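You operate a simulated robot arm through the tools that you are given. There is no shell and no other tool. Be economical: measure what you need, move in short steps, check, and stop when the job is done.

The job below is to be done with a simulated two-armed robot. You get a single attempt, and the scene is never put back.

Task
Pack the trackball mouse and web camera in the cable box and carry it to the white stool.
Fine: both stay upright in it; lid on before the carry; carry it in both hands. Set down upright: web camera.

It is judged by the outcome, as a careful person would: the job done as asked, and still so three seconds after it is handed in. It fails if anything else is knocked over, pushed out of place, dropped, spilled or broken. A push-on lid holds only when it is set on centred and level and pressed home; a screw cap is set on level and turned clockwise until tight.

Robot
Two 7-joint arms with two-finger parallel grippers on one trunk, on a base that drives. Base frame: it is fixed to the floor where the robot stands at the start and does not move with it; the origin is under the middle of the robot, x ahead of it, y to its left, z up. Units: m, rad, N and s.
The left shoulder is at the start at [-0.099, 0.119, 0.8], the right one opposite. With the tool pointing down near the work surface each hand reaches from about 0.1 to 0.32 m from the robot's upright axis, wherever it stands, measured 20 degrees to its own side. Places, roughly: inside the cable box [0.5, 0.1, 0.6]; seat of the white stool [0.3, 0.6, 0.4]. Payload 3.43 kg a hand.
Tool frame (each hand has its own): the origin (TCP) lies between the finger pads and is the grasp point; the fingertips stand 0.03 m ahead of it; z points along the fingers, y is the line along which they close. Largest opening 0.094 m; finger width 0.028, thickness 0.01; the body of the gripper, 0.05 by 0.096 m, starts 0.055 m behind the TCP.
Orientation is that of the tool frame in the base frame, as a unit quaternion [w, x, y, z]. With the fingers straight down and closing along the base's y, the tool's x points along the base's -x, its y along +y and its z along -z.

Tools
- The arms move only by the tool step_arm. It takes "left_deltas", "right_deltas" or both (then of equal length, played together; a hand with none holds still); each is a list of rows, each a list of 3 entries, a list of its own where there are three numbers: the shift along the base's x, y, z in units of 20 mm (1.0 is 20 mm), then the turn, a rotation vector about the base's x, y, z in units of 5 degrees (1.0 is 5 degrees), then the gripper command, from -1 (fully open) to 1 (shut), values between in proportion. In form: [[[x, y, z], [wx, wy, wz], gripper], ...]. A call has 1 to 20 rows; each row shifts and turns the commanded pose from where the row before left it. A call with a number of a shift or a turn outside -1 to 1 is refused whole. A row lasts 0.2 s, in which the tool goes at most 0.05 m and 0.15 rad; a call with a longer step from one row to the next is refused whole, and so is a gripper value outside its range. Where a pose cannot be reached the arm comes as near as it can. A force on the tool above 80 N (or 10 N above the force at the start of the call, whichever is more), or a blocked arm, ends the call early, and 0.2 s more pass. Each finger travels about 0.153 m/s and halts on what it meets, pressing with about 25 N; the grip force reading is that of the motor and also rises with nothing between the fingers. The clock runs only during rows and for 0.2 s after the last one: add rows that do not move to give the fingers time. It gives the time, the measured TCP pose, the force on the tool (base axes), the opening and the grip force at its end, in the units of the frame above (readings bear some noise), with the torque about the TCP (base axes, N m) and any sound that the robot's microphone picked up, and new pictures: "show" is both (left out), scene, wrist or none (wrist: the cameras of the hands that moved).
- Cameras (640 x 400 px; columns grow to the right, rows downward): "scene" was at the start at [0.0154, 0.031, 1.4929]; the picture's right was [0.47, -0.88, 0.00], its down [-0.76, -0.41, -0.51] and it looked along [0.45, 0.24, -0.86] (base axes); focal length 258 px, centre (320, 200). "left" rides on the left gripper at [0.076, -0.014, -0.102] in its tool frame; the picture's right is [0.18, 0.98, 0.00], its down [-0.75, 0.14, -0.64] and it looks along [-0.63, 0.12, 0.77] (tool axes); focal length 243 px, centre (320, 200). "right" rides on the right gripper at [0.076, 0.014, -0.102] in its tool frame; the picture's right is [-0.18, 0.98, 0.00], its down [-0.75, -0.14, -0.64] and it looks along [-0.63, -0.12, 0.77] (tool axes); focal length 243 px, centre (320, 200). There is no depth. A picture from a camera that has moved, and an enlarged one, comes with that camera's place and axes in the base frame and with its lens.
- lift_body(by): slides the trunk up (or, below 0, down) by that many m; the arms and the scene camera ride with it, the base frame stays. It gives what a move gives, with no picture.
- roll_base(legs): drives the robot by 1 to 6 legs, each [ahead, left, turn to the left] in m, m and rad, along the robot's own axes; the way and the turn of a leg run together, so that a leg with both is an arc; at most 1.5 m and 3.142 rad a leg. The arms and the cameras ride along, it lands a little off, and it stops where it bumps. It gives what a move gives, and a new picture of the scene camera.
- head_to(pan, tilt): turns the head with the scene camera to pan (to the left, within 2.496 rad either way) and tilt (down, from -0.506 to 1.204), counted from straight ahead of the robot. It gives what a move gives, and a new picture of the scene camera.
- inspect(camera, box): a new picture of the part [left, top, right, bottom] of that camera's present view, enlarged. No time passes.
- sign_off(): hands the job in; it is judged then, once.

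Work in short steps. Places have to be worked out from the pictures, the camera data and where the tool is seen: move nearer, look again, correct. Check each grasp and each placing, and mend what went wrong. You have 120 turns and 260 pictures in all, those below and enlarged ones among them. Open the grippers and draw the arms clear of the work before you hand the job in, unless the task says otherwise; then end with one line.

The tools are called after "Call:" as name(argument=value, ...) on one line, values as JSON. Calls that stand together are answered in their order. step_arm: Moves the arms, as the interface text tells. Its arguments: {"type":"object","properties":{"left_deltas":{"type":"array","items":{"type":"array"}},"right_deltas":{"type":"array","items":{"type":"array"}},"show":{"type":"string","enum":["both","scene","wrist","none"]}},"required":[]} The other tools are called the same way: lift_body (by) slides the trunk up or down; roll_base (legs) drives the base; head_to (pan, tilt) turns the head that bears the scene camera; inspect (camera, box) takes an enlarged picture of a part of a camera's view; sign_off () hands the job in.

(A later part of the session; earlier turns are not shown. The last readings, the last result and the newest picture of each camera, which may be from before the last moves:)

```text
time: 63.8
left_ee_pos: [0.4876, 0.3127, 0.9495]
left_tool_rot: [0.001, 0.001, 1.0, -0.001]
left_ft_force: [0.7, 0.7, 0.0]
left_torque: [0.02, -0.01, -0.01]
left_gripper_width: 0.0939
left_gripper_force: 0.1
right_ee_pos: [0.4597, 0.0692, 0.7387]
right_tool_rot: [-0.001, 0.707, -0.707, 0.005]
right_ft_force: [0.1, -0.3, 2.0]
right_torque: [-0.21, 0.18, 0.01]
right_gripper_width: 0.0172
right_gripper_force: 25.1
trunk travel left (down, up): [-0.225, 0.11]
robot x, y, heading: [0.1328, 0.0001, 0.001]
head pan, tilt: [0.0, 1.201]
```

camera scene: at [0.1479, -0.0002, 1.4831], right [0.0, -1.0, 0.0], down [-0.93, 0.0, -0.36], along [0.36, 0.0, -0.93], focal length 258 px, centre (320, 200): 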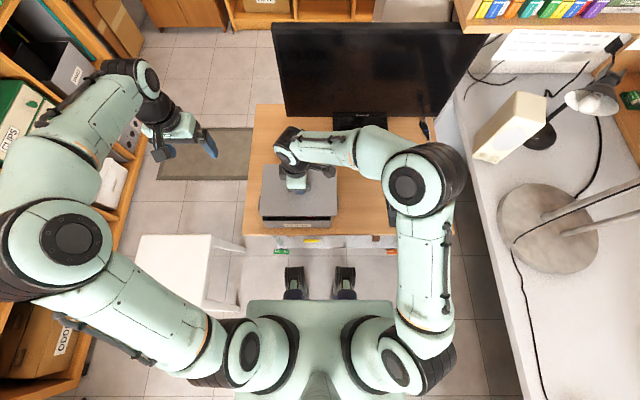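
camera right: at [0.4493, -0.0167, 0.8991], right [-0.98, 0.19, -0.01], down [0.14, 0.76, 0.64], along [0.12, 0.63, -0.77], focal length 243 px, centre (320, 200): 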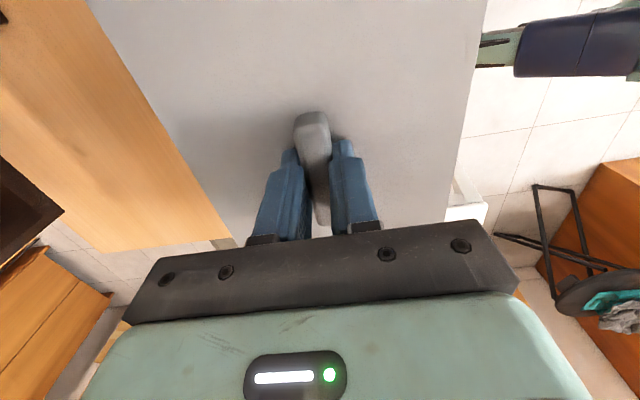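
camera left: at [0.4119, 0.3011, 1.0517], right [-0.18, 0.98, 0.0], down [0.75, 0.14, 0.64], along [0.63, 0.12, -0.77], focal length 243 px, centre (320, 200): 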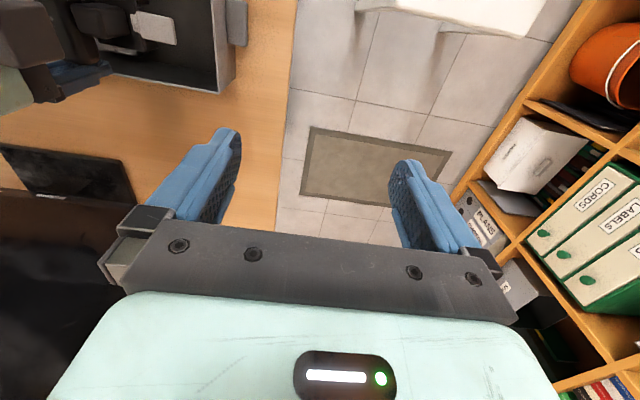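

I open, raise the right hand and shift it to the right part of the lid, while the left hand turns −90°.

Call:
step_arm(right_deltas=[[[0, 0, 0], [0, 0, 0], 0.3], [[0, 0, 0], [0, 0, 0], -0.2], [[0, 0, 0], [0, 0, 0], -0.2], [[0, 0, 0.5], [0, 0, 0], -0.2], [[0, 0, 1], [0, 0, 0], -0.2], [[0, 0, 1], [0, 0, 0], -0.2], [[0, 0, 1], [0, 0, 0], 0], [[0, -0.9, 0], [0, 0, 0], 0.5], [[0, -0.9, 0], [0, 0, 0], 1], [[0, -0.9, 0], [0, 0, 0], 1], [[0, -0.9, 0], [0, 0, 0], 1], [[0, -0.9, 0], [0, 0, 0], 1], [[0, 0, 0], [0, 0, 0], 1], [[0, 0, 0], [0, 0, 0], 1], [[0, 0, 0], [0, 0, 0], 1], [[0, 0, 0], [0, 0, 0], 1], [[0, 0, 0], [0, 0, 0], 1], [[0, 0, 0], [0, 0, 0], 1]], left_deltas=[[[0, 0, 0], [0, 0, -1], 0], [[0, 0, 0], [0, 0, -1], 0], [[0, 0, 0], [0, 0, -1], 1], [[0, 0, 0], [0, 0, -1], 1], [[0, 0, 0], [0, 0, -1], 1], [[0, 0, 0], [0, 0, -1], 1], [[0, 0, 0], [0, 0, -1], 1], [[0, 0, 0], [0, 0, -1], 1], [[0, 0, 0], [0, 0, -1], 1], [[0, 0, 0], [0, 0, -1], 1], [[0, 0, 0], [0, 0, -1], 1], [[0, 0, 0], [0, 0, -1], 1], [[0, 0, 0], [0, 0, -1], 1], [[0, 0, 0], [0, 0, -1], 1], [[0, 0, 0], [0, 0, -1], 1], [[0, 0, 0], [0, 0, -1], 1], [[0, 0, 0], [0, 0, -1], 1], [[0, 0, 0], [0, 0, -1], 1]], show="both")

Call:
inspect(camera="scene", box=[250, 165, 346, 225])

```text
time: 67.6
left_ee_pos: [0.4898, 0.3137, 0.9498]
left_tool_rot: [0.0, 0.708, 0.706, 0.0]
left_ft_force: [-0.2, 0.2, -1.0]
left_torque: [0.03, 0.03, 0.01]
left_gripper_width: 0.0003
left_gripper_force: 24.5
right_ee_pos: [0.46, -0.0208, 0.8084]
right_tool_rot: [0.001, -0.706, 0.708, -0.004]
right_ft_force: [0.2, -0.2, -0.5]
right_torque: [0.02, -0.02, -0.01]
right_gripper_width: 0.0
right_gripper_force: 25.0
trunk travel left (down, up): [-0.225, 0.11]
robot x, y, heading: [0.132, -0.0011, -0.001]
head pan, tilt: [0.0, 1.201]
camera scene: at [0.1478, -0.0006, 1.4831], right [0.0, -1.0, 0.0], down [-0.93, 0.0, -0.36], along [0.36, 0.0, -0.93], focal length 258 px, centre (320, 200)
camera right: at [0.445, -0.0978, 0.9106], right [-0.98, 0.18, -0.01], down [0.14, 0.76, 0.64], along [0.12, 0.63, -0.77], focal length 243 px, centre (320, 200)
camera left: at [0.4741, 0.3913, 1.052], right [0.98, 0.18, 0.0], down [0.14, -0.75, 0.64], along [0.12, -0.63, -0.77], focal length 243 px, centre (320, 200)
```

scene: 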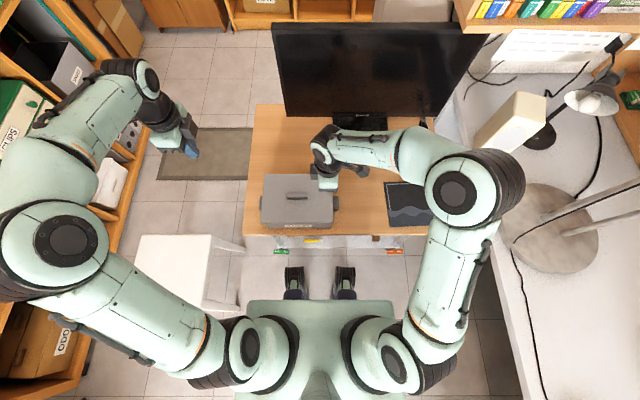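
right: 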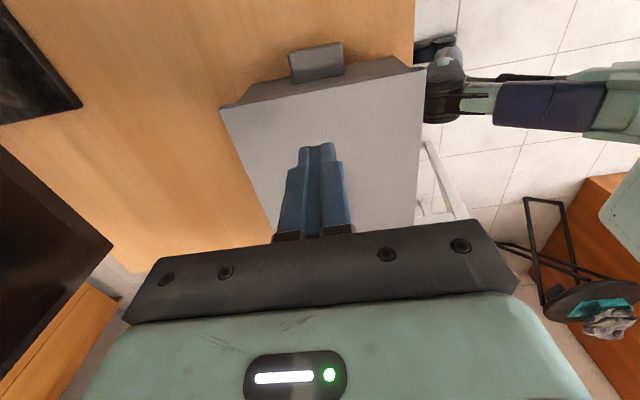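
left: 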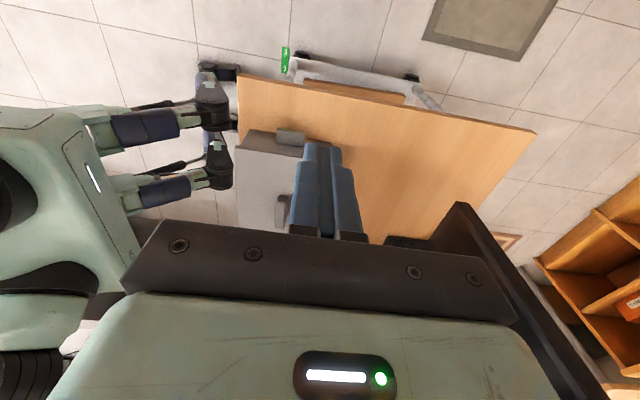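

```text
6.67 times, centred on (298, 195) of scene
camera zoom: at [0.1478, -0.0006, 1.4831], right [0.0, -1.0, 0.0], down [-0.93, 0.0, -0.36], along [0.36, 0.0, -0.93], focal length 1723 px, centre (467, 233)
```

zoom: 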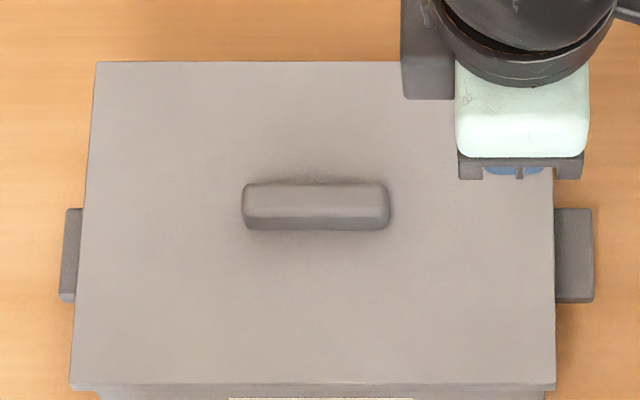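

The lid lies level over the box. I bring the left hand over the left half and line up both closed grippers symmetric about the centre.

Call:
step_arm(right_deltas=[[[0, 0.2, 0], [0, 0, 0], 1], [[0, 0.2, 0], [0, 0, 0], 1], [[0, 0.2, 0], [0, 0, 0], 1], [[0, 0.2, 0], [0, 0, 0], 1], [[0, 0, 0], [0, 0, 0], 1], [[0, 0, 0], [0, 0, 0], 1], [[0, 0, 0], [0, 0, 0], 1], [[0, 0, 0], [0, 0, 0], 1], [[0, 0, 0], [0, 0, 0], 1], [[0, 0, -0.5], [0, 0, 0], 1], [[0, 0, -0.9], [0, 0, 0], 1], [[0, 0, -0.9], [0, 0, 0], 1], [[0, 0, -0.4], [0, 0, 0], 1]], left_deltas=[[[-0.15, -0.8, -0.8], [0, 0, 0], 1], [[-0.15, -0.8, -0.8], [0, 0, 0], 1], [[-0.15, -0.8, -0.8], [0, 0, 0], 1], [[-0.15, -0.8, -0.8], [0, 0, 0], 1], [[-0.15, -0.8, -0.8], [0, 0, 0], 1], [[-0.15, -0.8, -0.8], [0, 0, 0], 1], [[-0.15, -0.8, -0.8], [0, 0, 0], 1], [[-0.15, -0.8, -0.8], [0, 0, 0], 1], [[-0.15, -0.8, -0.7], [0, 0, 0], 1], [[-0.15, -0.8, -0.5], [0, 0, 0], 1], [[0, -0.2, -0.9], [0, 0, 0], 1], [[0, 0, -0.9], [0, 0, 0], 1], [[0, 0, -0.4], [0, 0, 0], 1]], show="both")

Call:
inspect(camera="scene", box=[250, 165, 346, 225])

```text
time: 70.4
left_ee_pos: [0.4605, 0.149, 0.7542]
left_tool_rot: [0.0, 0.707, 0.707, 0.0]
left_ft_force: [0.3, 0.5, 0.4]
left_torque: [0.02, 0.01, -0.03]
left_gripper_width: 0.0
left_gripper_force: 25.2
right_ee_pos: [0.461, -0.0055, 0.753]
right_tool_rot: [0.002, -0.707, 0.707, -0.004]
right_ft_force: [-0.3, 0.5, -0.2]
right_torque: [0.02, 0.01, 0.02]
right_gripper_width: 0.0
right_gripper_force: 24.7
trunk travel left (down, up): [-0.225, 0.11]
robot x, y, heading: [0.1337, -0.0002, -0.003]
head pan, tilt: [0.0, 1.201]
camera scene: at [0.1479, -0.0006, 1.4831], right [0.0, -1.0, 0.0], down [-0.93, 0.0, -0.36], along [0.36, 0.0, -0.93], focal length 258 px, centre (320, 200)
camera right: at [0.4452, -0.0822, 0.8557], right [-0.98, 0.19, -0.01], down [0.14, 0.76, 0.64], along [0.12, 0.63, -0.77], focal length 243 px, centre (320, 200)
camera left: at [0.4448, 0.2273, 0.8556], right [0.98, 0.18, 0.0], down [0.14, -0.75, 0.64], along [0.12, -0.63, -0.77], focal length 243 px, centre (320, 200)
```

scene: 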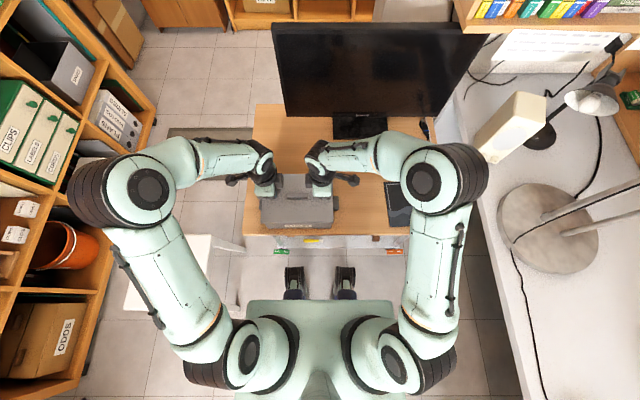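
right: 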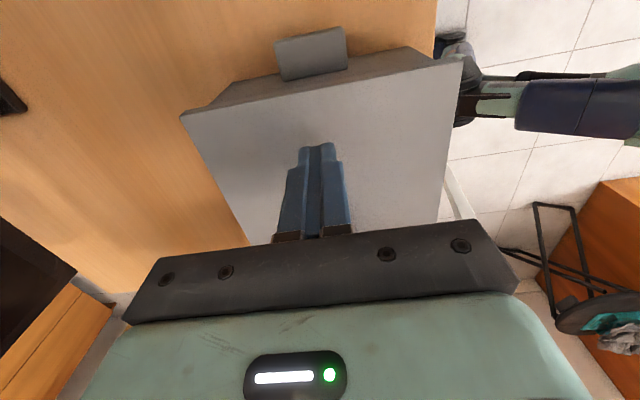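
left: 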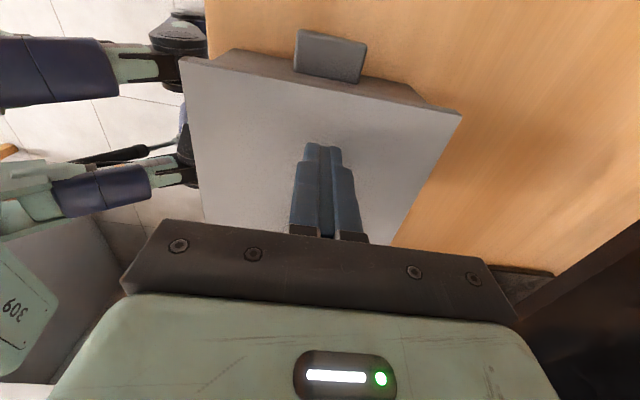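

```text
6.67 times, centred on (298, 195) of scene
camera zoom: at [0.1479, -0.0006, 1.4831], right [0.0, -1.0, 0.0], down [-0.93, 0.0, -0.36], along [0.36, 0.0, -0.93], focal length 1723 px, centre (467, 233)
```

zoom: 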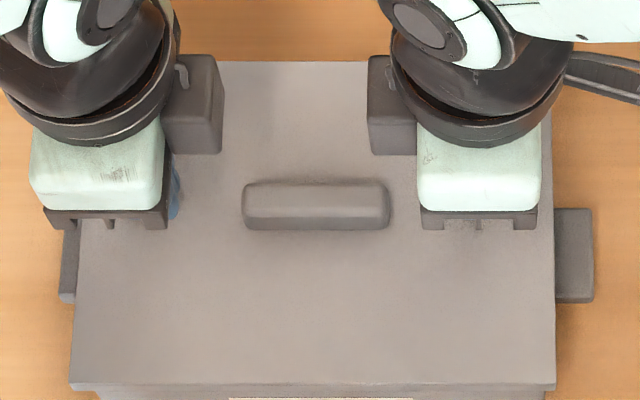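

Both hands are symmetric above the lid. I lower both together in small rows until both press.

Call:
step_arm(right_deltas=[[[0, 0, -0.45], [0, 0, 0], 1], [[0, 0, -0.15], [0, 0, 0], 1], [[0, 0, -0.15], [0, 0, 0], 1], [[0, 0, 0], [0, 0, 0], 1]], left_deltas=[[[0, 0, -0.5], [0, 0, 0], 1], [[0, 0, -0.15], [0, 0, 0], 1], [[0, 0, -0.15], [0, 0, 0], 1], [[0, 0, 0], [0, 0, 0], 1]], show="none")

```text
time: 71.4
left_ee_pos: [0.4598, 0.1497, 0.7385]
left_tool_rot: [0.0, 0.707, 0.707, 0.0]
left_ft_force: [-0.3, -1.3, 1.2]
left_torque: [-0.01, 0.0, 0.0]
left_gripper_width: 0.0
left_gripper_force: 25.4
right_ee_pos: [0.4595, -0.0056, 0.7388]
right_tool_rot: [0.001, -0.707, 0.707, -0.004]
right_ft_force: [0.1, 0.4, -0.4]
right_torque: [0.01, 0.04, -0.01]
right_gripper_width: 0.0
right_gripper_force: 25.3
trunk travel left (down, up): [-0.225, 0.11]
robot x, y, heading: [0.1354, -0.0006, -0.005]
head pan, tilt: [0.0, 1.201]
```

Just about at the lid. I press on with both hands.

Call:
step_arm(right_deltas=[[[0, 0, -0.15], [0, 0, 0], 1], [[0, 0, -0.15], [0, 0, 0], 1], [[0, 0, 0], [0, 0, 0], 1]], left_deltas=[[[0, 0, -0.15], [0, 0, 0], 1], [[0, 0, -0.15], [0, 0, 0], 1], [[0, 0, 0], [0, 0, 0], 1]], show="none")

```text
time: 72.2
left_ee_pos: [0.4593, 0.1484, 0.7384]
left_tool_rot: [0.005, 0.707, 0.707, 0.005]
left_ft_force: [-7.9, 10.4, 67.0]
left_torque: [0.22, 0.25, -0.44]
left_gripper_width: 0.0001
left_gripper_force: 25.5
right_ee_pos: [0.4584, -0.0048, 0.7383]
right_tool_rot: [0.006, -0.706, 0.708, -0.007]
right_ft_force: [3.6, -7.2, 41.2]
right_torque: [-0.2, -0.03, 0.05]
right_gripper_width: 0.0
right_gripper_force: 25.1
trunk travel left (down, up): [-0.225, 0.11]
robot x, y, heading: [0.1388, -0.0036, -0.003]
head pan, tilt: [0.0, 1.201]
```

Solid at both sides with 108 N total. I add a bit more with the right hand to even it out and peak at about 140 N.

Call:
step_arm(right_deltas=[[[0, 0, -0.12], [0, 0, 0], 1], [[0, 0, -0.05], [0, 0, 0], 1], [[0, 0, 0], [0, 0, 0], 1]], left_deltas=[[[0, 0, 0], [0, 0, 0], 1], [[0, 0, 0], [0, 0, 0], 1], [[0, 0, 0], [0, 0, 0], 1]], show="none")

```text
time: 73.0
left_ee_pos: [0.459, 0.1492, 0.7395]
left_tool_rot: [0.005, 0.706, 0.708, 0.006]
left_ft_force: [-12.9, 2.6, 33.6]
left_torque: [0.13, 0.42, -0.03]
left_gripper_width: 0.0004
left_gripper_force: 25.0
right_ee_pos: [0.4591, -0.005, 0.7377]
right_tool_rot: [0.008, -0.707, 0.708, -0.007]
right_ft_force: [-9.1, -8.8, 30.3]
right_torque: [-0.32, 0.31, -0.04]
right_gripper_width: 0.0
right_gripper_force: 25.1
trunk travel left (down, up): [-0.225, 0.11]
robot x, y, heading: [0.1372, -0.0025, -0.004]
head pan, tilt: [0.0, 1.201]
stopped in row 3 (right hand): the force on the tool passed its limit at 81 N (the readings are from after the stop); the commanded pose is now the measured one
```

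Pressed past 80 N on one side. I raise both hands and inspect the lid seating.

Call:
step_arm(right_deltas=[[[0, 0, 0.4], [0, 0, 0], 1], [[0, 0, 1], [0, 0, 0], 1], [[0, 0, 1], [0, 0, 0], 1], [[0, 0, 1], [0, 0, 0], 1]], left_deltas=[[[0, 0, 0.4], [0, 0, 0], 1], [[0, 0, 1], [0, 0, 0], 1], [[0, 0, 1], [0, 0, 0], 1], [[0, 0, 1], [0, 0, 0], 1]], show="none")

Call:
inspect(camera="scene", box=[254, 205, 286, 225])

Call:
inspect(camera="scene", box=[310, 205, 342, 225])

Call:
inspect(camera="right", box=[160, 0, 480, 200])

Call:
inspect(camera="left", box=[160, 0, 480, 200])

```text
time: 74.0
left_ee_pos: [0.4624, 0.1493, 0.8032]
left_tool_rot: [0.005, 0.706, 0.708, 0.004]
left_ft_force: [-0.2, -0.1, 0.2]
left_torque: [0.0, -0.01, 0.01]
left_gripper_width: 0.0
left_gripper_force: 25.1
right_ee_pos: [0.4625, -0.0044, 0.8053]
right_tool_rot: [0.007, -0.707, 0.707, -0.007]
right_ft_force: [-0.5, -0.4, -1.1]
right_torque: [0.01, -0.03, 0.0]
right_gripper_width: 0.0
right_gripper_force: 24.8
trunk travel left (down, up): [-0.225, 0.11]
robot x, y, heading: [0.139, -0.0013, -0.0]
head pan, tilt: [0.0, 1.201]
```

```text
16.00 times, centred on (270, 215) of scene
camera zoom: at [0.147, -0.0007, 1.483], right [0.0, -1.0, 0.0], down [-0.93, 0.0, -0.36], along [0.36, 0.0, -0.93], focal length 4136 px, centre (1120, -40)
```

zoom: 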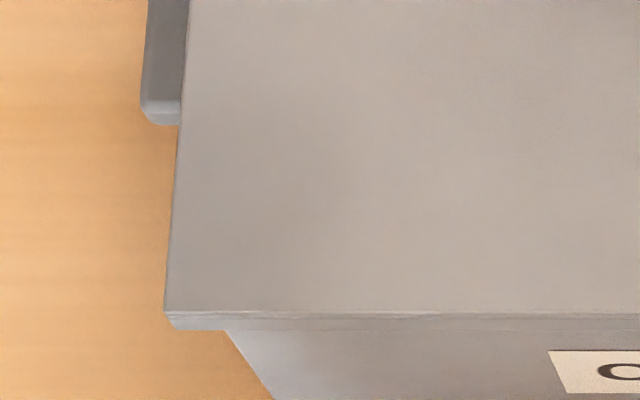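

```text
16.00 times, centred on (326, 215) of scene
camera zoom: at [0.147, -0.0007, 1.483], right [0.0, -1.0, 0.0], down [-0.93, 0.0, -0.36], along [0.36, 0.0, -0.93], focal length 4136 px, centre (224, -40)
```

zoom: 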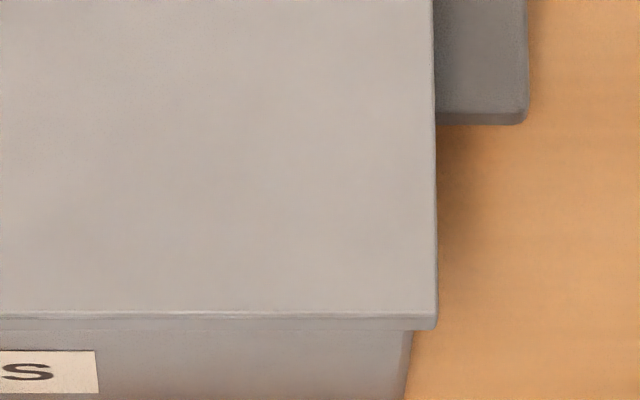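

```text
2.00 times, centred on (320, 100) of right
camera zoom: at [0.4463, -0.0813, 0.9061], right [-0.98, 0.19, -0.02], down [0.13, 0.75, 0.65], along [0.13, 0.63, -0.76], focal length 485 px, centre (320, 400)
```

zoom: 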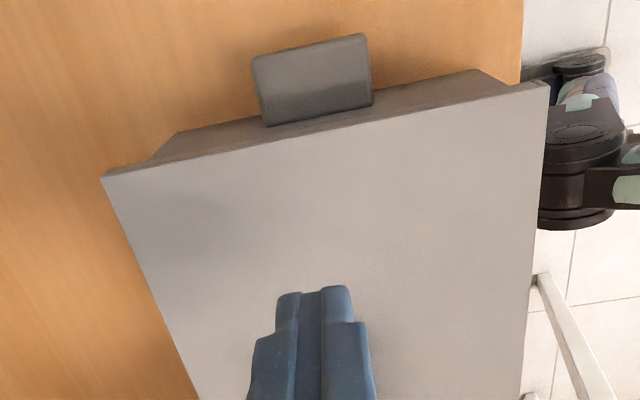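

```text
2.00 times, centred on (320, 100) of left
camera zoom: at [0.4453, 0.2267, 0.904], right [0.98, 0.19, 0.01], down [0.13, -0.75, 0.64], along [0.13, -0.63, -0.76], focal length 485 px, centre (320, 400)
```

zoom: 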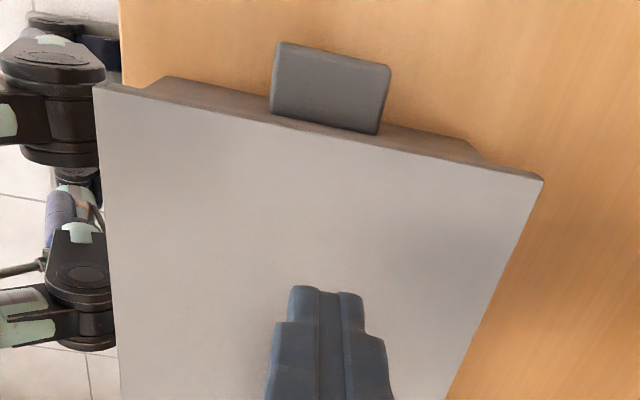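

Seating looks centred and even. I redo the gentle pull test: right hand back to the handle, left hand backs off a little.

Call:
step_arm(right_deltas=[[[0, 0, 0], [0, 0, 0], 0], [[0, 0, 0], [0, 0, 0], -0.1], [[0, 0.6, 0], [0, 0, 0], -0.1], [[0, 0.8, 0], [0, 0, 0], -0.1], [[0, 0.8, 0], [0, 0, 0], -0.1], [[0, 0.8, 0], [0, 0, 0], -0.1], [[0, 0.65, 0], [0, 0, 0], -0.1], [[-0.1, 0, -1], [0, 0, 0], -0.1], [[0, 0, -1], [0, 0, 0], -0.1], [[0, 0, -0.9], [0, 0, 0], -0.1], [[0, 0, -0.3], [0, 0, 0], -0.1], [[0, 0, 0], [0, 0, 0], 0.3], [[0, 0, 0], [0, 0, 0], 1], [[0, 0, 0], [0, 0, 0], 1]], left_deltas=[[[0, 0.8, 0], [0, 0, 0], 1], [[0, 0.8, 0], [0, 0, 0], 1], [[0, 0.8, 0], [0, 0, 0], 1], [[0, 0.8, 0], [0, 0, 0], 1], [[0, 0.8, 0], [0, 0, 0], 1], [[0, 0, 0], [0, 0, 0], 1], [[0, 0, 0], [0, 0, 0], 1], [[0, 0, 0], [0, 0, 0], 1], [[0, 0, 0], [0, 0, 0], 1], [[0, 0, 0], [0, 0, 0], 1], [[0, 0, 0], [0, 0, 0], 1], [[0, 0, 0], [0, 0, 0], 1], [[0, 0, 0], [0, 0, 0], 1], [[0, 0, 0], [0, 0, 0], 1]], show="scene")

Call:
step_arm(right_deltas=[[[0, 0, 0.1], [0, 0, 0], 1], [[0, 0, 0.1], [0, 0, 0], 1], [[0, 0, 0], [0, 0, 0], 1]], show="none")

```text
time: 77.0
left_ee_pos: [0.4628, 0.2297, 0.8028]
left_tool_rot: [0.004, 0.707, 0.707, 0.004]
left_ft_force: [0.1, 0.8, -0.2]
left_torque: [-0.02, -0.01, -0.04]
left_gripper_width: 0.0
left_gripper_force: 24.6
right_ee_pos: [0.4588, 0.0688, 0.7397]
right_tool_rot: [0.007, -0.706, 0.708, -0.005]
right_ft_force: [0.9, 0.0, 2.1]
right_torque: [0.07, 0.22, 0.02]
right_gripper_width: 0.0174
right_gripper_force: 24.7
trunk travel left (down, up): [-0.225, 0.11]
robot x, y, heading: [0.1335, -0.0018, -0.003]
head pan, tilt: [0.0, 1.201]
camera scene: at [0.1477, -0.0007, 1.4831], right [0.0, -1.0, 0.0], down [-0.93, 0.0, -0.36], along [0.36, 0.0, -0.93], focal length 258 px, centre (320, 200)
```

scene: 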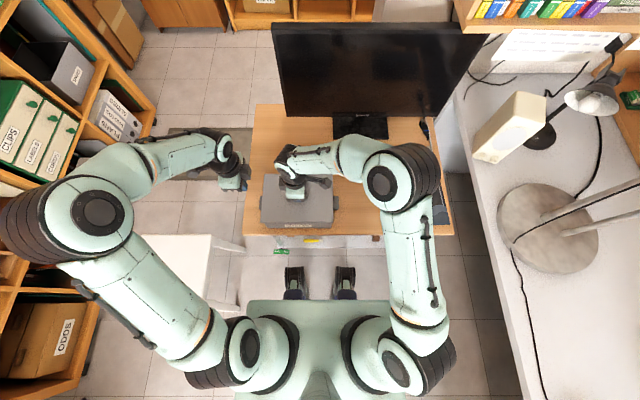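

```text
time: 77.8
left_ee_pos: [0.462, 0.229, 0.8025]
left_tool_rot: [0.005, 0.707, 0.708, 0.003]
left_ft_force: [0.4, -0.7, -0.9]
left_torque: [-0.02, 0.01, -0.01]
left_gripper_width: 0.0
left_gripper_force: 25.0
right_ee_pos: [0.4616, 0.0686, 0.7432]
right_tool_rot: [0.006, -0.706, 0.708, -0.004]
right_ft_force: [-0.3, 0.0, -0.7]
right_torque: [-0.06, 0.09, -0.02]
right_gripper_width: 0.017
right_gripper_force: 24.9
trunk travel left (down, up): [-0.225, 0.11]
robot x, y, heading: [0.1358, 0.0022, -0.005]
head pan, tilt: [0.0, 1.201]
```

The end reading can't tell whether a catch gave way during the pull. I press down again to ~65 N, then come back up in sub-millimetre steps and read the force.

Call:
step_arm(right_deltas=[[[-0.03, 0, -0.25], [0, 0, 0], 1], [[0, 0, -0.25], [0, 0, 0], 1], [[0, 0, -0.15], [0, 0, 0], 1], [[0, 0, -0.06], [0, 0, 0], 1], [[0, 0, 0], [0, 0, 0], 1]], show="none")

Call:
step_arm(right_deltas=[[[0, 0, 0.25], [0, 0, 0], 1], [[0, 0, 0.2], [0, 0, 0], 1], [[0, 0, 0], [0, 0, 0], 1]], show="none")

Call:
step_arm(right_deltas=[[[0, 0, 0.05], [0, 0, 0], 1], [[0, 0, 0], [0, 0, 0], 1]], show="none")

```text
time: 78.8
left_ee_pos: [0.4627, 0.2272, 0.8027]
left_tool_rot: [0.004, 0.707, 0.707, 0.005]
left_ft_force: [0.3, -1.2, 0.0]
left_torque: [-0.02, 0.01, 0.03]
left_gripper_width: 0.0
left_gripper_force: 25.0
right_ee_pos: [0.4603, 0.0684, 0.738]
right_tool_rot: [0.01, -0.706, 0.708, -0.007]
right_ft_force: [-11.7, -9.1, 32.3]
right_torque: [-0.83, 1.43, -0.02]
right_gripper_width: 0.0177
right_gripper_force: 24.5
trunk travel left (down, up): [-0.225, 0.11]
robot x, y, heading: [0.1325, -0.0004, -0.001]
head pan, tilt: [0.0, 1.201]
stopped in row 4 (right hand): the force on the tool passed its limit at 83 N (the readings are from after the stop); the commanded pose is now the measured one
```

```text
time: 79.6
left_ee_pos: [0.4632, 0.2284, 0.8026]
left_tool_rot: [0.004, 0.707, 0.708, 0.003]
left_ft_force: [-0.2, -0.5, -0.3]
left_torque: [-0.03, -0.02, 0.0]
left_gripper_width: 0.0
left_gripper_force: 25.5
right_ee_pos: [0.4608, 0.0687, 0.7454]
right_tool_rot: [0.012, -0.706, 0.708, -0.006]
right_ft_force: [0.7, -0.2, -1.0]
right_torque: [0.0, -0.02, 0.03]
right_gripper_width: 0.0172
right_gripper_force: 25.0
trunk travel left (down, up): [-0.225, 0.11]
robot x, y, heading: [0.1337, -0.0021, -0.003]
head pan, tilt: [0.0, 1.201]
```

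```text
time: 80.2
left_ee_pos: [0.4625, 0.228, 0.8033]
left_tool_rot: [0.005, 0.707, 0.707, 0.004]
left_ft_force: [1.0, 0.9, 0.4]
left_torque: [-0.01, -0.03, -0.01]
left_gripper_width: 0.0
left_gripper_force: 25.0
right_ee_pos: [0.4615, 0.0702, 0.745]
right_tool_rot: [0.012, -0.706, 0.708, -0.008]
right_ft_force: [0.5, 0.8, -0.1]
right_torque: [-0.02, -0.01, 0.0]
right_gripper_width: 0.0171
right_gripper_force: 24.9
trunk travel left (down, up): [-0.225, 0.11]
robot x, y, heading: [0.134, 0.0035, -0.0]
head pan, tilt: [0.0, 1.201]
```

The stop reset the commanded pose, so that lifted it 7 mm. I re-level the tool slightly and lower again to contact.

Call:
step_arm(right_deltas=[[[-0.07, -0.03, 0], [-0.05, 0.115, 0], 1], [[0, 0, -0.15], [0, 0, 0], 1], [[0, 0, -0.15], [0, 0, 0], 1], [[0, 0, -0.1], [0, 0, 0], 1], [[0, 0, 0], [0, 0, 0], 1]], show="none")

```text
time: 81.4
left_ee_pos: [0.4629, 0.229, 0.8026]
left_tool_rot: [0.005, 0.707, 0.708, 0.004]
left_ft_force: [0.1, -0.6, 0.4]
left_torque: [0.0, 0.04, 0.0]
left_gripper_width: 0.0
left_gripper_force: 25.7
right_ee_pos: [0.4609, 0.07, 0.7387]
right_tool_rot: [0.007, -0.706, 0.708, -0.005]
right_ft_force: [0.2, -1.0, 4.4]
right_torque: [0.53, 0.42, 0.03]
right_gripper_width: 0.0172
right_gripper_force: 25.2
trunk travel left (down, up): [-0.225, 0.11]
robot x, y, heading: [0.1367, 0.0016, -0.002]
head pan, tilt: [0.0, 1.201]
```

Touching the rim again. I press to ~55 N, then reverse in 1 mm commands with readings.

Call:
step_arm(right_deltas=[[[0, 0, -0.2], [0, 0, 0], 1], [[0, 0, -0.1], [0, 0, 0], 1], [[0, 0, 0], [0, 0, 0], 1]], show="none")

Call:
step_arm(right_deltas=[[[0, 0, 0.2], [0, 0, 0], 1], [[0, 0, 0.1], [0, 0, 0], 1], [[0, 0, 0], [0, 0, 0], 1]], show="none")

Call:
step_arm(right_deltas=[[[0, 0, 0.05], [0, 0, 0], 1], [[0, 0, 0], [0, 0, 0], 1]], show="none")

```text
time: 82.2
left_ee_pos: [0.46, 0.2281, 0.8042]
left_tool_rot: [0.005, 0.707, 0.708, 0.005]
left_ft_force: [0.9, 0.0, -0.4]
left_torque: [0.0, 0.02, -0.01]
left_gripper_width: 0.0001
left_gripper_force: 24.7
right_ee_pos: [0.4609, 0.0687, 0.7375]
right_tool_rot: [0.011, -0.706, 0.708, -0.007]
right_ft_force: [-9.5, -6.8, 69.2]
right_torque: [-0.85, 1.45, 0.29]
right_gripper_width: 0.0176
right_gripper_force: 24.7
trunk travel left (down, up): [-0.225, 0.11]
robot x, y, heading: [0.1361, -0.0002, -0.003]
head pan, tilt: [0.0, 1.201]
```

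```text
time: 83.0
left_ee_pos: [0.4634, 0.2285, 0.8037]
left_tool_rot: [0.005, 0.706, 0.708, 0.003]
left_ft_force: [-0.4, -0.1, -0.3]
left_torque: [0.0, 0.0, 0.0]
left_gripper_width: 0.0001
left_gripper_force: 25.3
right_ee_pos: [0.4596, 0.0703, 0.7376]
right_tool_rot: [0.007, -0.706, 0.708, -0.005]
right_ft_force: [2.6, 6.6, 21.6]
right_torque: [0.91, 0.73, -0.11]
right_gripper_width: 0.0174
right_gripper_force: 25.3
trunk travel left (down, up): [-0.225, 0.11]
robot x, y, heading: [0.1372, 0.0026, 0.0]
head pan, tilt: [0.0, 1.201]
```

```text
time: 83.6
left_ee_pos: [0.4622, 0.229, 0.8038]
left_tool_rot: [0.004, 0.707, 0.707, 0.003]
left_ft_force: [0.9, -0.3, -0.4]
left_torque: [0.0, -0.03, -0.01]
left_gripper_width: 0.0
left_gripper_force: 25.0
right_ee_pos: [0.46, 0.0689, 0.7379]
right_tool_rot: [0.006, -0.706, 0.708, -0.006]
right_ft_force: [2.5, 4.2, 13.2]
right_torque: [0.84, 0.59, -0.25]
right_gripper_width: 0.0171
right_gripper_force: 25.6
trunk travel left (down, up): [-0.225, 0.11]
robot x, y, heading: [0.1373, 0.001, -0.0]
head pan, tilt: [0.0, 1.201]
```

Continuing upward in 1 mm commands.

Call:
step_arm(right_deltas=[[[0, 0, 0.05], [0, 0, 0], 1], [[0, 0, 0], [0, 0, 0], 1]], show="none")

Call:
step_arm(right_deltas=[[[0, 0, 0.05], [0, 0, 0], 1], [[0, 0, 0], [0, 0, 0], 1]], show="none")

Call:
step_arm(right_deltas=[[[0, 0, 0.05], [0, 0, 0], 1], [[0, 0, 0], [0, 0, 0], 1]], show="none")

```text
time: 84.2
left_ee_pos: [0.4638, 0.2283, 0.8034]
left_tool_rot: [0.005, 0.707, 0.708, 0.003]
left_ft_force: [0.2, -0.1, 0.4]
left_torque: [-0.03, 0.0, 0.02]
left_gripper_width: 0.0001
left_gripper_force: 25.0
right_ee_pos: [0.4598, 0.0678, 0.7384]
right_tool_rot: [0.003, -0.706, 0.708, -0.007]
right_ft_force: [-0.6, -1.1, 0.1]
right_torque: [0.11, 0.1, 0.07]
right_gripper_width: 0.017
right_gripper_force: 25.3
trunk travel left (down, up): [-0.225, 0.11]
robot x, y, heading: [0.138, -0.0023, 0.0]
head pan, tilt: [0.0, 1.201]
```

```text
time: 84.8
left_ee_pos: [0.463, 0.2278, 0.8029]
left_tool_rot: [0.005, 0.707, 0.707, 0.005]
left_ft_force: [1.0, 0.4, -1.3]
left_torque: [0.04, 0.0, 0.01]
left_gripper_width: 0.0001
left_gripper_force: 25.0
right_ee_pos: [0.4608, 0.0688, 0.7409]
right_tool_rot: [0.006, -0.706, 0.708, -0.005]
right_ft_force: [-0.6, 0.3, 0.1]
right_torque: [0.0, -0.01, 0.0]
right_gripper_width: 0.017
right_gripper_force: 25.4
trunk travel left (down, up): [-0.225, 0.11]
robot x, y, heading: [0.1278, 0.0013, -0.003]
head pan, tilt: [0.0, 1.201]
```

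```text
time: 85.4
left_ee_pos: [0.4631, 0.2289, 0.8025]
left_tool_rot: [0.004, 0.706, 0.708, 0.004]
left_ft_force: [-0.2, 0.1, -0.7]
left_torque: [-0.01, 0.02, 0.0]
left_gripper_width: 0.0002
left_gripper_force: 24.5
right_ee_pos: [0.4628, 0.0692, 0.7412]
right_tool_rot: [0.006, -0.706, 0.708, -0.006]
right_ft_force: [-0.4, 0.1, -0.3]
right_torque: [0.03, 0.01, 0.0]
right_gripper_width: 0.0171
right_gripper_force: 25.1
trunk travel left (down, up): [-0.225, 0.11]
robot x, y, heading: [0.1373, 0.0039, -0.006]
head pan, tilt: [0.0, 1.201]
```

No catch at all, and contact has always been stronger on the near side, so the lid may be riding at one end of its play. With the skirt engaged I probe the play toward −x in 1 mm steps.

Call:
step_arm(right_deltas=[[[-0.05, 0, -0.03], [0, 0, 0], 1], [[0, 0, 0], [0, 0, 0], 1]], show="none")

Call:
step_arm(right_deltas=[[[-0.05, 0, 0], [0, 0, 0], 1], [[0, 0, 0], [0, 0, 0], 1]], show="none")

Call:
step_arm(right_deltas=[[[-0.05, 0, 0], [0, 0, 0], 1], [[0, 0, 0], [0, 0, 0], 1]], show="none")

Call:
step_arm(right_deltas=[[[-0.05, 0, 0], [0, 0, 0], 1], [[0, 0, 0], [0, 0, 0], 1]], show="none")

```text
time: 86.0
left_ee_pos: [0.4625, 0.228, 0.8021]
left_tool_rot: [0.005, 0.707, 0.707, 0.004]
left_ft_force: [-0.1, -0.2, -0.8]
left_torque: [0.01, 0.02, 0.02]
left_gripper_width: 0.0
left_gripper_force: 25.2
right_ee_pos: [0.4611, 0.0689, 0.7397]
right_tool_rot: [0.006, -0.706, 0.708, -0.005]
right_ft_force: [-0.2, 0.6, -0.7]
right_torque: [0.0, -0.01, 0.0]
right_gripper_width: 0.0172
right_gripper_force: 24.8
trunk travel left (down, up): [-0.225, 0.11]
robot x, y, heading: [0.1352, 0.0002, -0.005]
head pan, tilt: [0.0, 1.201]
```

```text
time: 86.6
left_ee_pos: [0.4622, 0.2297, 0.8029]
left_tool_rot: [0.006, 0.707, 0.707, 0.004]
left_ft_force: [-0.3, -0.9, -0.5]
left_torque: [-0.01, -0.01, -0.03]
left_gripper_width: 0.0
left_gripper_force: 24.6
right_ee_pos: [0.4586, 0.0699, 0.7405]
right_tool_rot: [0.006, -0.706, 0.708, -0.004]
right_ft_force: [1.9, -0.7, -1.2]
right_torque: [-0.04, -0.12, 0.06]
right_gripper_width: 0.0175
right_gripper_force: 25.2
trunk travel left (down, up): [-0.225, 0.11]
robot x, y, heading: [0.1345, 0.001, -0.002]
head pan, tilt: [0.0, 1.201]
```

```text
time: 87.2
left_ee_pos: [0.462, 0.2293, 0.8024]
left_tool_rot: [0.005, 0.706, 0.708, 0.003]
left_ft_force: [-0.6, 0.3, -0.1]
left_torque: [0.01, -0.02, 0.03]
left_gripper_width: 0.0
left_gripper_force: 25.1
right_ee_pos: [0.4587, 0.0691, 0.7411]
right_tool_rot: [0.006, -0.706, 0.708, -0.005]
right_ft_force: [1.9, 0.4, -0.7]
right_torque: [0.04, -0.15, -0.01]
right_gripper_width: 0.0172
right_gripper_force: 25.2
trunk travel left (down, up): [-0.225, 0.11]
robot x, y, heading: [0.1397, -0.0, 0.002]
head pan, tilt: [0.0, 1.201]
```

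```text
time: 87.8
left_ee_pos: [0.4622, 0.228, 0.8034]
left_tool_rot: [0.006, 0.706, 0.708, 0.004]
left_ft_force: [-0.2, -0.4, -0.8]
left_torque: [-0.02, -0.01, -0.03]
left_gripper_width: 0.0
left_gripper_force: 25.1
right_ee_pos: [0.4562, 0.0695, 0.7422]
right_tool_rot: [0.006, -0.706, 0.708, -0.005]
right_ft_force: [2.3, 0.7, 0.0]
right_torque: [0.02, -0.11, 0.02]
right_gripper_width: 0.0173
right_gripper_force: 24.9
trunk travel left (down, up): [-0.225, 0.11]
robot x, y, heading: [0.1375, -0.0032, -0.001]
head pan, tilt: [0.0, 1.201]
```

The lid dragged the box lightly (2 N) at its −x limit, so the play can be measured. I probe the +x limit the same way to centre the lid exactly in its play.

Call:
step_arm(right_deltas=[[[0.05, 0, 0], [0, 0, 0], 1], [[0, 0, 0], [0, 0, 0], 1]], show="none")

Call:
step_arm(right_deltas=[[[0.05, 0, 0], [0, 0, 0], 1], [[0, 0, 0], [0, 0, 0], 1]], show="none")

Call:
step_arm(right_deltas=[[[0.05, 0, 0], [0, 0, 0], 1], [[0, 0, 0], [0, 0, 0], 1]], show="none")

Call:
step_arm(right_deltas=[[[0.05, 0, 0], [0, 0, 0], 1], [[0, 0, 0], [0, 0, 0], 1]], show="none")

```text
time: 88.4
left_ee_pos: [0.4632, 0.2287, 0.8028]
left_tool_rot: [0.005, 0.707, 0.708, 0.004]
left_ft_force: [-0.1, 0.4, -0.7]
left_torque: [0.02, 0.03, 0.01]
left_gripper_width: 0.0001
left_gripper_force: 24.7
right_ee_pos: [0.4568, 0.0686, 0.7407]
right_tool_rot: [0.006, -0.705, 0.709, -0.006]
right_ft_force: [-0.2, -1.1, -1.5]
right_torque: [0.01, -0.01, 0.01]
right_gripper_width: 0.0172
right_gripper_force: 25.4
trunk travel left (down, up): [-0.225, 0.11]
robot x, y, heading: [0.1334, -0.0022, 0.001]
head pan, tilt: [0.0, 1.201]
```

```text
time: 89.0
left_ee_pos: [0.4632, 0.229, 0.8036]
left_tool_rot: [0.005, 0.706, 0.708, 0.004]
left_ft_force: [-0.6, 0.2, -0.2]
left_torque: [-0.01, -0.02, 0.01]
left_gripper_width: 0.0002
left_gripper_force: 24.5
right_ee_pos: [0.4596, 0.0699, 0.7417]
right_tool_rot: [0.005, -0.706, 0.708, -0.004]
right_ft_force: [0.0, 0.4, -1.3]
right_torque: [0.01, 0.0, 0.02]
right_gripper_width: 0.017
right_gripper_force: 25.1
trunk travel left (down, up): [-0.225, 0.11]
robot x, y, heading: [0.1374, -0.0008, 0.002]
head pan, tilt: [0.0, 1.201]
```

```text
time: 89.6
left_ee_pos: [0.463, 0.229, 0.804]
left_tool_rot: [0.005, 0.706, 0.708, 0.003]
left_ft_force: [-0.2, -0.5, 0.8]
left_torque: [0.02, -0.04, 0.02]
left_gripper_width: 0.0001
left_gripper_force: 25.0
right_ee_pos: [0.4601, 0.069, 0.7414]
right_tool_rot: [0.007, -0.706, 0.708, -0.005]
right_ft_force: [-1.3, 0.0, -1.0]
right_torque: [0.06, 0.04, 0.0]
right_gripper_width: 0.0173
right_gripper_force: 25.3
trunk travel left (down, up): [-0.225, 0.11]
robot x, y, heading: [0.1341, 0.0012, -0.001]
head pan, tilt: [0.0, 1.201]
```

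```text
time: 90.2
left_ee_pos: [0.4617, 0.2287, 0.8018]
left_tool_rot: [0.005, 0.706, 0.708, 0.003]
left_ft_force: [0.6, -0.3, -0.1]
left_torque: [0.01, -0.02, 0.03]
left_gripper_width: 0.0
left_gripper_force: 25.2
right_ee_pos: [0.4595, 0.0693, 0.7409]
right_tool_rot: [0.006, -0.706, 0.709, -0.006]
right_ft_force: [-1.4, 0.6, 0.0]
right_torque: [-0.01, 0.12, -0.01]
right_gripper_width: 0.017
right_gripper_force: 24.7
trunk travel left (down, up): [-0.225, 0.11]
robot x, y, heading: [0.1336, -0.0004, -0.002]
head pan, tilt: [0.0, 1.201]
```

x play is about ±1.1 mm. I centre x (−1.2 mm) and probe y the same way.

Call:
step_arm(right_deltas=[[[-0.06, 0.05, 0], [0, 0, 0], 1], [[0, 0, 0], [0, 0, 0], 1]], show="none")

Call:
step_arm(right_deltas=[[[0, 0.05, 0], [0, 0, 0], 1], [[0, 0, 0], [0, 0, 0], 1]], show="none")

Call:
step_arm(right_deltas=[[[0, -0.05, 0], [0, 0, 0], 1], [[0, 0, 0], [0, 0, 0], 1]], show="none")

Call:
step_arm(right_deltas=[[[0, -0.05, 0], [0, 0, 0], 1], [[0, 0, 0], [0, 0, 0], 1]], show="none")

Call:
step_arm(right_deltas=[[[0, -0.05, 0], [0, 0, 0], 1], [[0, 0, 0], [0, 0, 0], 1]], show="none")

```text
time: 90.8
left_ee_pos: [0.4615, 0.2295, 0.8032]
left_tool_rot: [0.005, 0.706, 0.708, 0.004]
left_ft_force: [-0.2, -0.1, -0.3]
left_torque: [-0.02, -0.02, -0.01]
left_gripper_width: 0.0
left_gripper_force: 25.2
right_ee_pos: [0.4593, 0.0695, 0.7421]
right_tool_rot: [0.006, -0.706, 0.708, -0.005]
right_ft_force: [0.3, -1.5, -0.3]
right_torque: [-0.09, -0.04, -0.02]
right_gripper_width: 0.0172
right_gripper_force: 25.7
trunk travel left (down, up): [-0.225, 0.11]
robot x, y, heading: [0.1372, -0.0004, 0.003]
head pan, tilt: [0.0, 1.201]
```

```text
time: 91.4
left_ee_pos: [0.4624, 0.2288, 0.8023]
left_tool_rot: [0.005, 0.706, 0.708, 0.003]
left_ft_force: [0.4, 0.5, 0.5]
left_torque: [0.01, -0.01, 0.02]
left_gripper_width: 0.0003
left_gripper_force: 25.0
right_ee_pos: [0.4595, 0.0718, 0.74]
right_tool_rot: [0.007, -0.706, 0.708, -0.005]
right_ft_force: [1.5, -3.1, -0.8]
right_torque: [-0.12, 0.0, 0.0]
right_gripper_width: 0.0172
right_gripper_force: 25.1
trunk travel left (down, up): [-0.225, 0.11]
robot x, y, heading: [0.1342, 0.0, -0.0]
head pan, tilt: [0.0, 1.201]
```

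```text
time: 92.0
left_ee_pos: [0.4629, 0.2285, 0.8027]
left_tool_rot: [0.006, 0.707, 0.707, 0.004]
left_ft_force: [-0.4, -0.5, 0.1]
left_torque: [-0.01, -0.03, 0.02]
left_gripper_width: 0.0
left_gripper_force: 25.4
right_ee_pos: [0.46, 0.0708, 0.7417]
right_tool_rot: [0.006, -0.707, 0.707, -0.005]
right_ft_force: [0.2, -0.9, -0.9]
right_torque: [-0.02, 0.02, 0.0]
right_gripper_width: 0.0171
right_gripper_force: 25.0
trunk travel left (down, up): [-0.225, 0.11]
robot x, y, heading: [0.136, 0.0051, 0.004]
head pan, tilt: [0.0, 1.201]
```

```text
time: 92.6
left_ee_pos: [0.4633, 0.2289, 0.8042]
left_tool_rot: [0.004, 0.706, 0.708, 0.004]
left_ft_force: [-0.3, -0.2, -0.2]
left_torque: [0.04, -0.02, 0.01]
left_gripper_width: 0.0
left_gripper_force: 24.8
right_ee_pos: [0.4605, 0.0698, 0.7408]
right_tool_rot: [0.007, -0.706, 0.708, -0.004]
right_ft_force: [0.4, 0.7, -1.1]
right_torque: [0.02, 0.02, 0.02]
right_gripper_width: 0.017
right_gripper_force: 25.0
trunk travel left (down, up): [-0.225, 0.11]
robot x, y, heading: [0.1353, 0.0002, 0.001]
head pan, tilt: [0.0, 1.201]
```

```text
time: 93.2
left_ee_pos: [0.4629, 0.2282, 0.8027]
left_tool_rot: [0.005, 0.706, 0.708, 0.004]
left_ft_force: [-0.2, -0.6, -0.3]
left_torque: [0.01, 0.0, -0.02]
left_gripper_width: 0.0
left_gripper_force: 24.9
right_ee_pos: [0.4595, 0.0682, 0.7413]
right_tool_rot: [0.006, -0.706, 0.708, -0.005]
right_ft_force: [-0.5, -0.7, -0.4]
right_torque: [-0.03, 0.0, 0.01]
right_gripper_width: 0.0171
right_gripper_force: 24.8
trunk travel left (down, up): [-0.225, 0.11]
robot x, y, heading: [0.1336, 0.0024, -0.002]
head pan, tilt: [0.0, 1.201]
```

Now roughly mid-play after +1.3 mm in y. I press straight down again from this centred position.

Call:
step_arm(right_deltas=[[[0, 0.065, 0], [0, 0, 0], 1], [[0, 0, -0.1], [0, 0, 0], 1], [[0, 0, -0.15], [0, 0, 0], 1], [[0, 0, -0.15], [0, 0, 0], 1], [[0, 0, 0], [0, 0, 0], 1]], show="none")

```text
time: 94.4
left_ee_pos: [0.4613, 0.2274, 0.8043]
left_tool_rot: [0.005, 0.707, 0.707, 0.005]
left_ft_force: [-0.2, 0.5, 0.4]
left_torque: [0.03, 0.03, 0.0]
left_gripper_width: 0.0
left_gripper_force: 24.8
right_ee_pos: [0.4597, 0.0696, 0.7374]
right_tool_rot: [0.011, -0.706, 0.708, -0.006]
right_ft_force: [-5.6, -8.3, 58.2]
right_torque: [-0.88, 1.22, 0.25]
right_gripper_width: 0.0175
right_gripper_force: 24.5
trunk travel left (down, up): [-0.225, 0.11]
robot x, y, heading: [0.1362, -0.0, -0.006]
head pan, tilt: [0.0, 1.201]
```

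No click. I ease off and test gently again for hold.

Call:
step_arm(right_deltas=[[[0, 0, 0.2], [0, 0, 0], 1], [[0, 0, 0.15], [0, 0, 0], 1], [[0, 0, 0], [0, 0, 0], 1]], show="none")

Call:
step_arm(right_deltas=[[[0, 0, 0.07], [0, 0, 0], 1], [[0, 0, 0], [0, 0, 0], 1]], show="none")

```text
time: 95.2
left_ee_pos: [0.4636, 0.229, 0.8025]
left_tool_rot: [0.005, 0.707, 0.708, 0.004]
left_ft_force: [-0.3, 0.4, -1.0]
left_torque: [0.02, 0.0, 0.0]
left_gripper_width: 0.0
left_gripper_force: 24.8
right_ee_pos: [0.4585, 0.0691, 0.739]
right_tool_rot: [0.005, -0.706, 0.708, -0.005]
right_ft_force: [1.4, 3.1, 4.2]
right_torque: [0.72, 0.37, -0.27]
right_gripper_width: 0.0173
right_gripper_force: 25.6
trunk travel left (down, up): [-0.225, 0.11]
robot x, y, heading: [0.1387, -0.0014, -0.004]
head pan, tilt: [0.0, 1.201]
```

```text
time: 95.8
left_ee_pos: [0.4628, 0.2281, 0.8037]
left_tool_rot: [0.005, 0.707, 0.707, 0.004]
left_ft_force: [-0.2, 0.8, -0.2]
left_torque: [0.0, 0.01, 0.02]
left_gripper_width: 0.0
left_gripper_force: 25.1
right_ee_pos: [0.4595, 0.0671, 0.74]
right_tool_rot: [0.006, -0.706, 0.709, -0.006]
right_ft_force: [0.8, -0.2, 0.2]
right_torque: [-0.02, 0.02, -0.01]
right_gripper_width: 0.0171
right_gripper_force: 24.7
trunk travel left (down, up): [-0.225, 0.11]
robot x, y, heading: [0.131, 0.0032, 0.003]
head pan, tilt: [0.0, 1.201]
```

There is simply ±1.2 mm of play and no catch: this lid sits by its skirt. I lower it fully, release and rise, then inspect the seating.

Call:
step_arm(right_deltas=[[[0, 0.04, -0.1], [0, 0, 0], 1], [[0, 0, -0.05], [0, 0, 0], 1], [[0, 0, 0], [0, 0, 0], 0.2], [[0, 0, 0], [0, 0, 0], -0.2], [[0, 0, 0.5], [0, 0, 0], -0.2], [[0, 0, 1], [0, 0, 0], -0.2], [[0, 0, 1], [0, 0, 0], -0.2], [[0, 0, 1], [0, 0, 0], -0.2], [[0, -1, 0], [0, 0, 0], -0.5], [[0, -1, 0], [0, 0, 0], -1], [[0, -1, 0], [0, 0, 0], -1], [[0, -1, 0], [0, 0, 0], -1], [[0, -1, 0], [0, 0, 0], -1], [[0, -1, 0], [0, 0, 0], -1], [[0, -0.4, 0], [0, 0, 0], -1]], show="both")

Call:
inspect(camera="scene", box=[250, 165, 346, 225])

Call:
inspect(camera="right", box=[160, 0, 480, 200])

Call:
inspect(camera="left", box=[160, 0, 480, 200])

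```text
time: 99.0
left_ee_pos: [0.4628, 0.2284, 0.8035]
left_tool_rot: [0.005, 0.707, 0.707, 0.003]
left_ft_force: [0.8, 0.0, 0.7]
left_torque: [-0.02, -0.01, 0.04]
left_gripper_width: 0.0
left_gripper_force: 24.5
right_ee_pos: [0.4598, -0.0589, 0.8099]
right_tool_rot: [0.006, -0.705, 0.709, -0.005]
right_ft_force: [0.4, -0.3, -0.1]
right_torque: [0.05, -0.02, -0.01]
right_gripper_width: 0.0939
right_gripper_force: 0.1
trunk travel left (down, up): [-0.225, 0.11]
robot x, y, heading: [0.1374, 0.0002, -0.006]
head pan, tilt: [0.0, 1.201]
camera scene: at [0.1476, -0.0008, 1.4831], right [0.0, -1.0, 0.0], down [-0.93, 0.0, -0.36], along [0.36, 0.0, -0.93], focal length 258 px, centre (320, 200)
camera right: at [0.444, -0.1363, 0.9107], right [-0.98, 0.19, -0.02], down [0.13, 0.75, 0.65], along [0.13, 0.63, -0.76], focal length 243 px, centre (320, 200)
```

scene: 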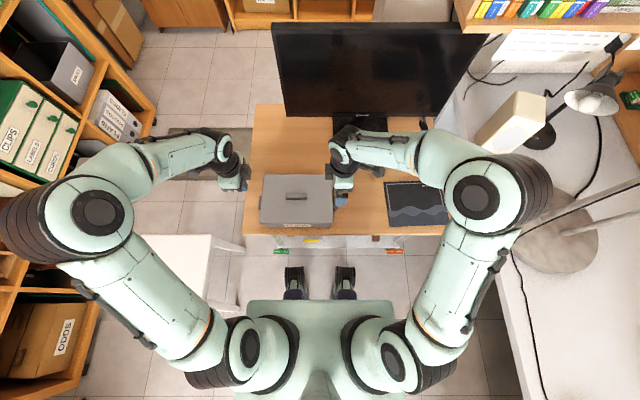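
right: 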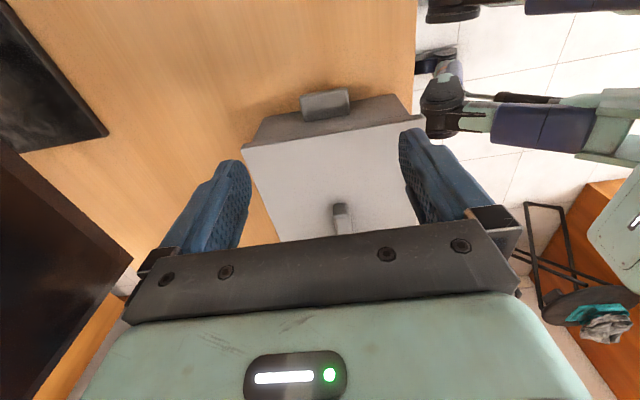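

```text
6.67 times, centred on (298, 195) of scene
camera zoom: at [0.1476, -0.0008, 1.4831], right [0.0, -1.0, 0.0], down [-0.93, 0.0, -0.36], along [0.36, 0.0, -0.93], focal length 1723 px, centre (467, 233)
```

zoom: 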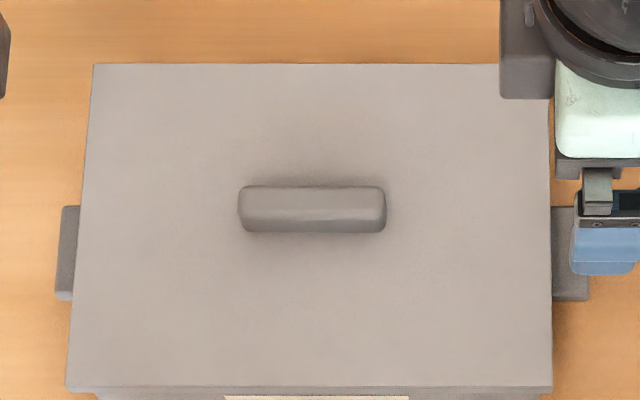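

```text
2.00 times, centred on (320, 100) of right
camera zoom: at [0.444, -0.1363, 0.9107], right [-0.98, 0.19, -0.02], down [0.13, 0.75, 0.65], along [0.13, 0.63, -0.76], focal length 485 px, centre (320, 400)
```

zoom: 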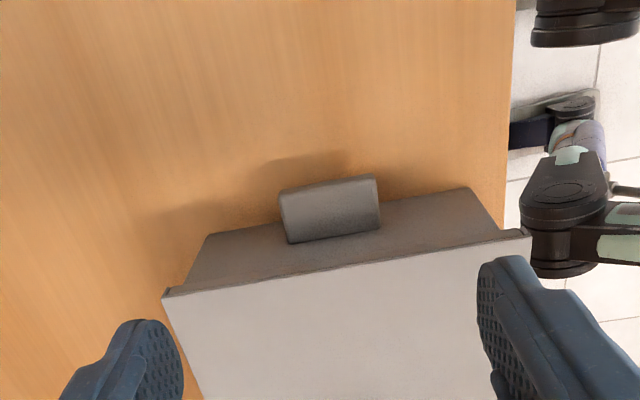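

```text
2.00 times, centred on (320, 100) of left
camera zoom: at [0.4463, 0.3068, 0.9045], right [0.98, 0.19, 0.01], down [0.13, -0.75, 0.64], along [0.13, -0.63, -0.76], focal length 485 px, centre (320, 400)
```

zoom: 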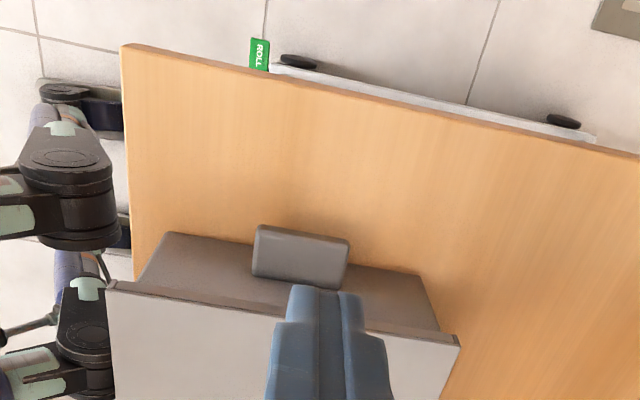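

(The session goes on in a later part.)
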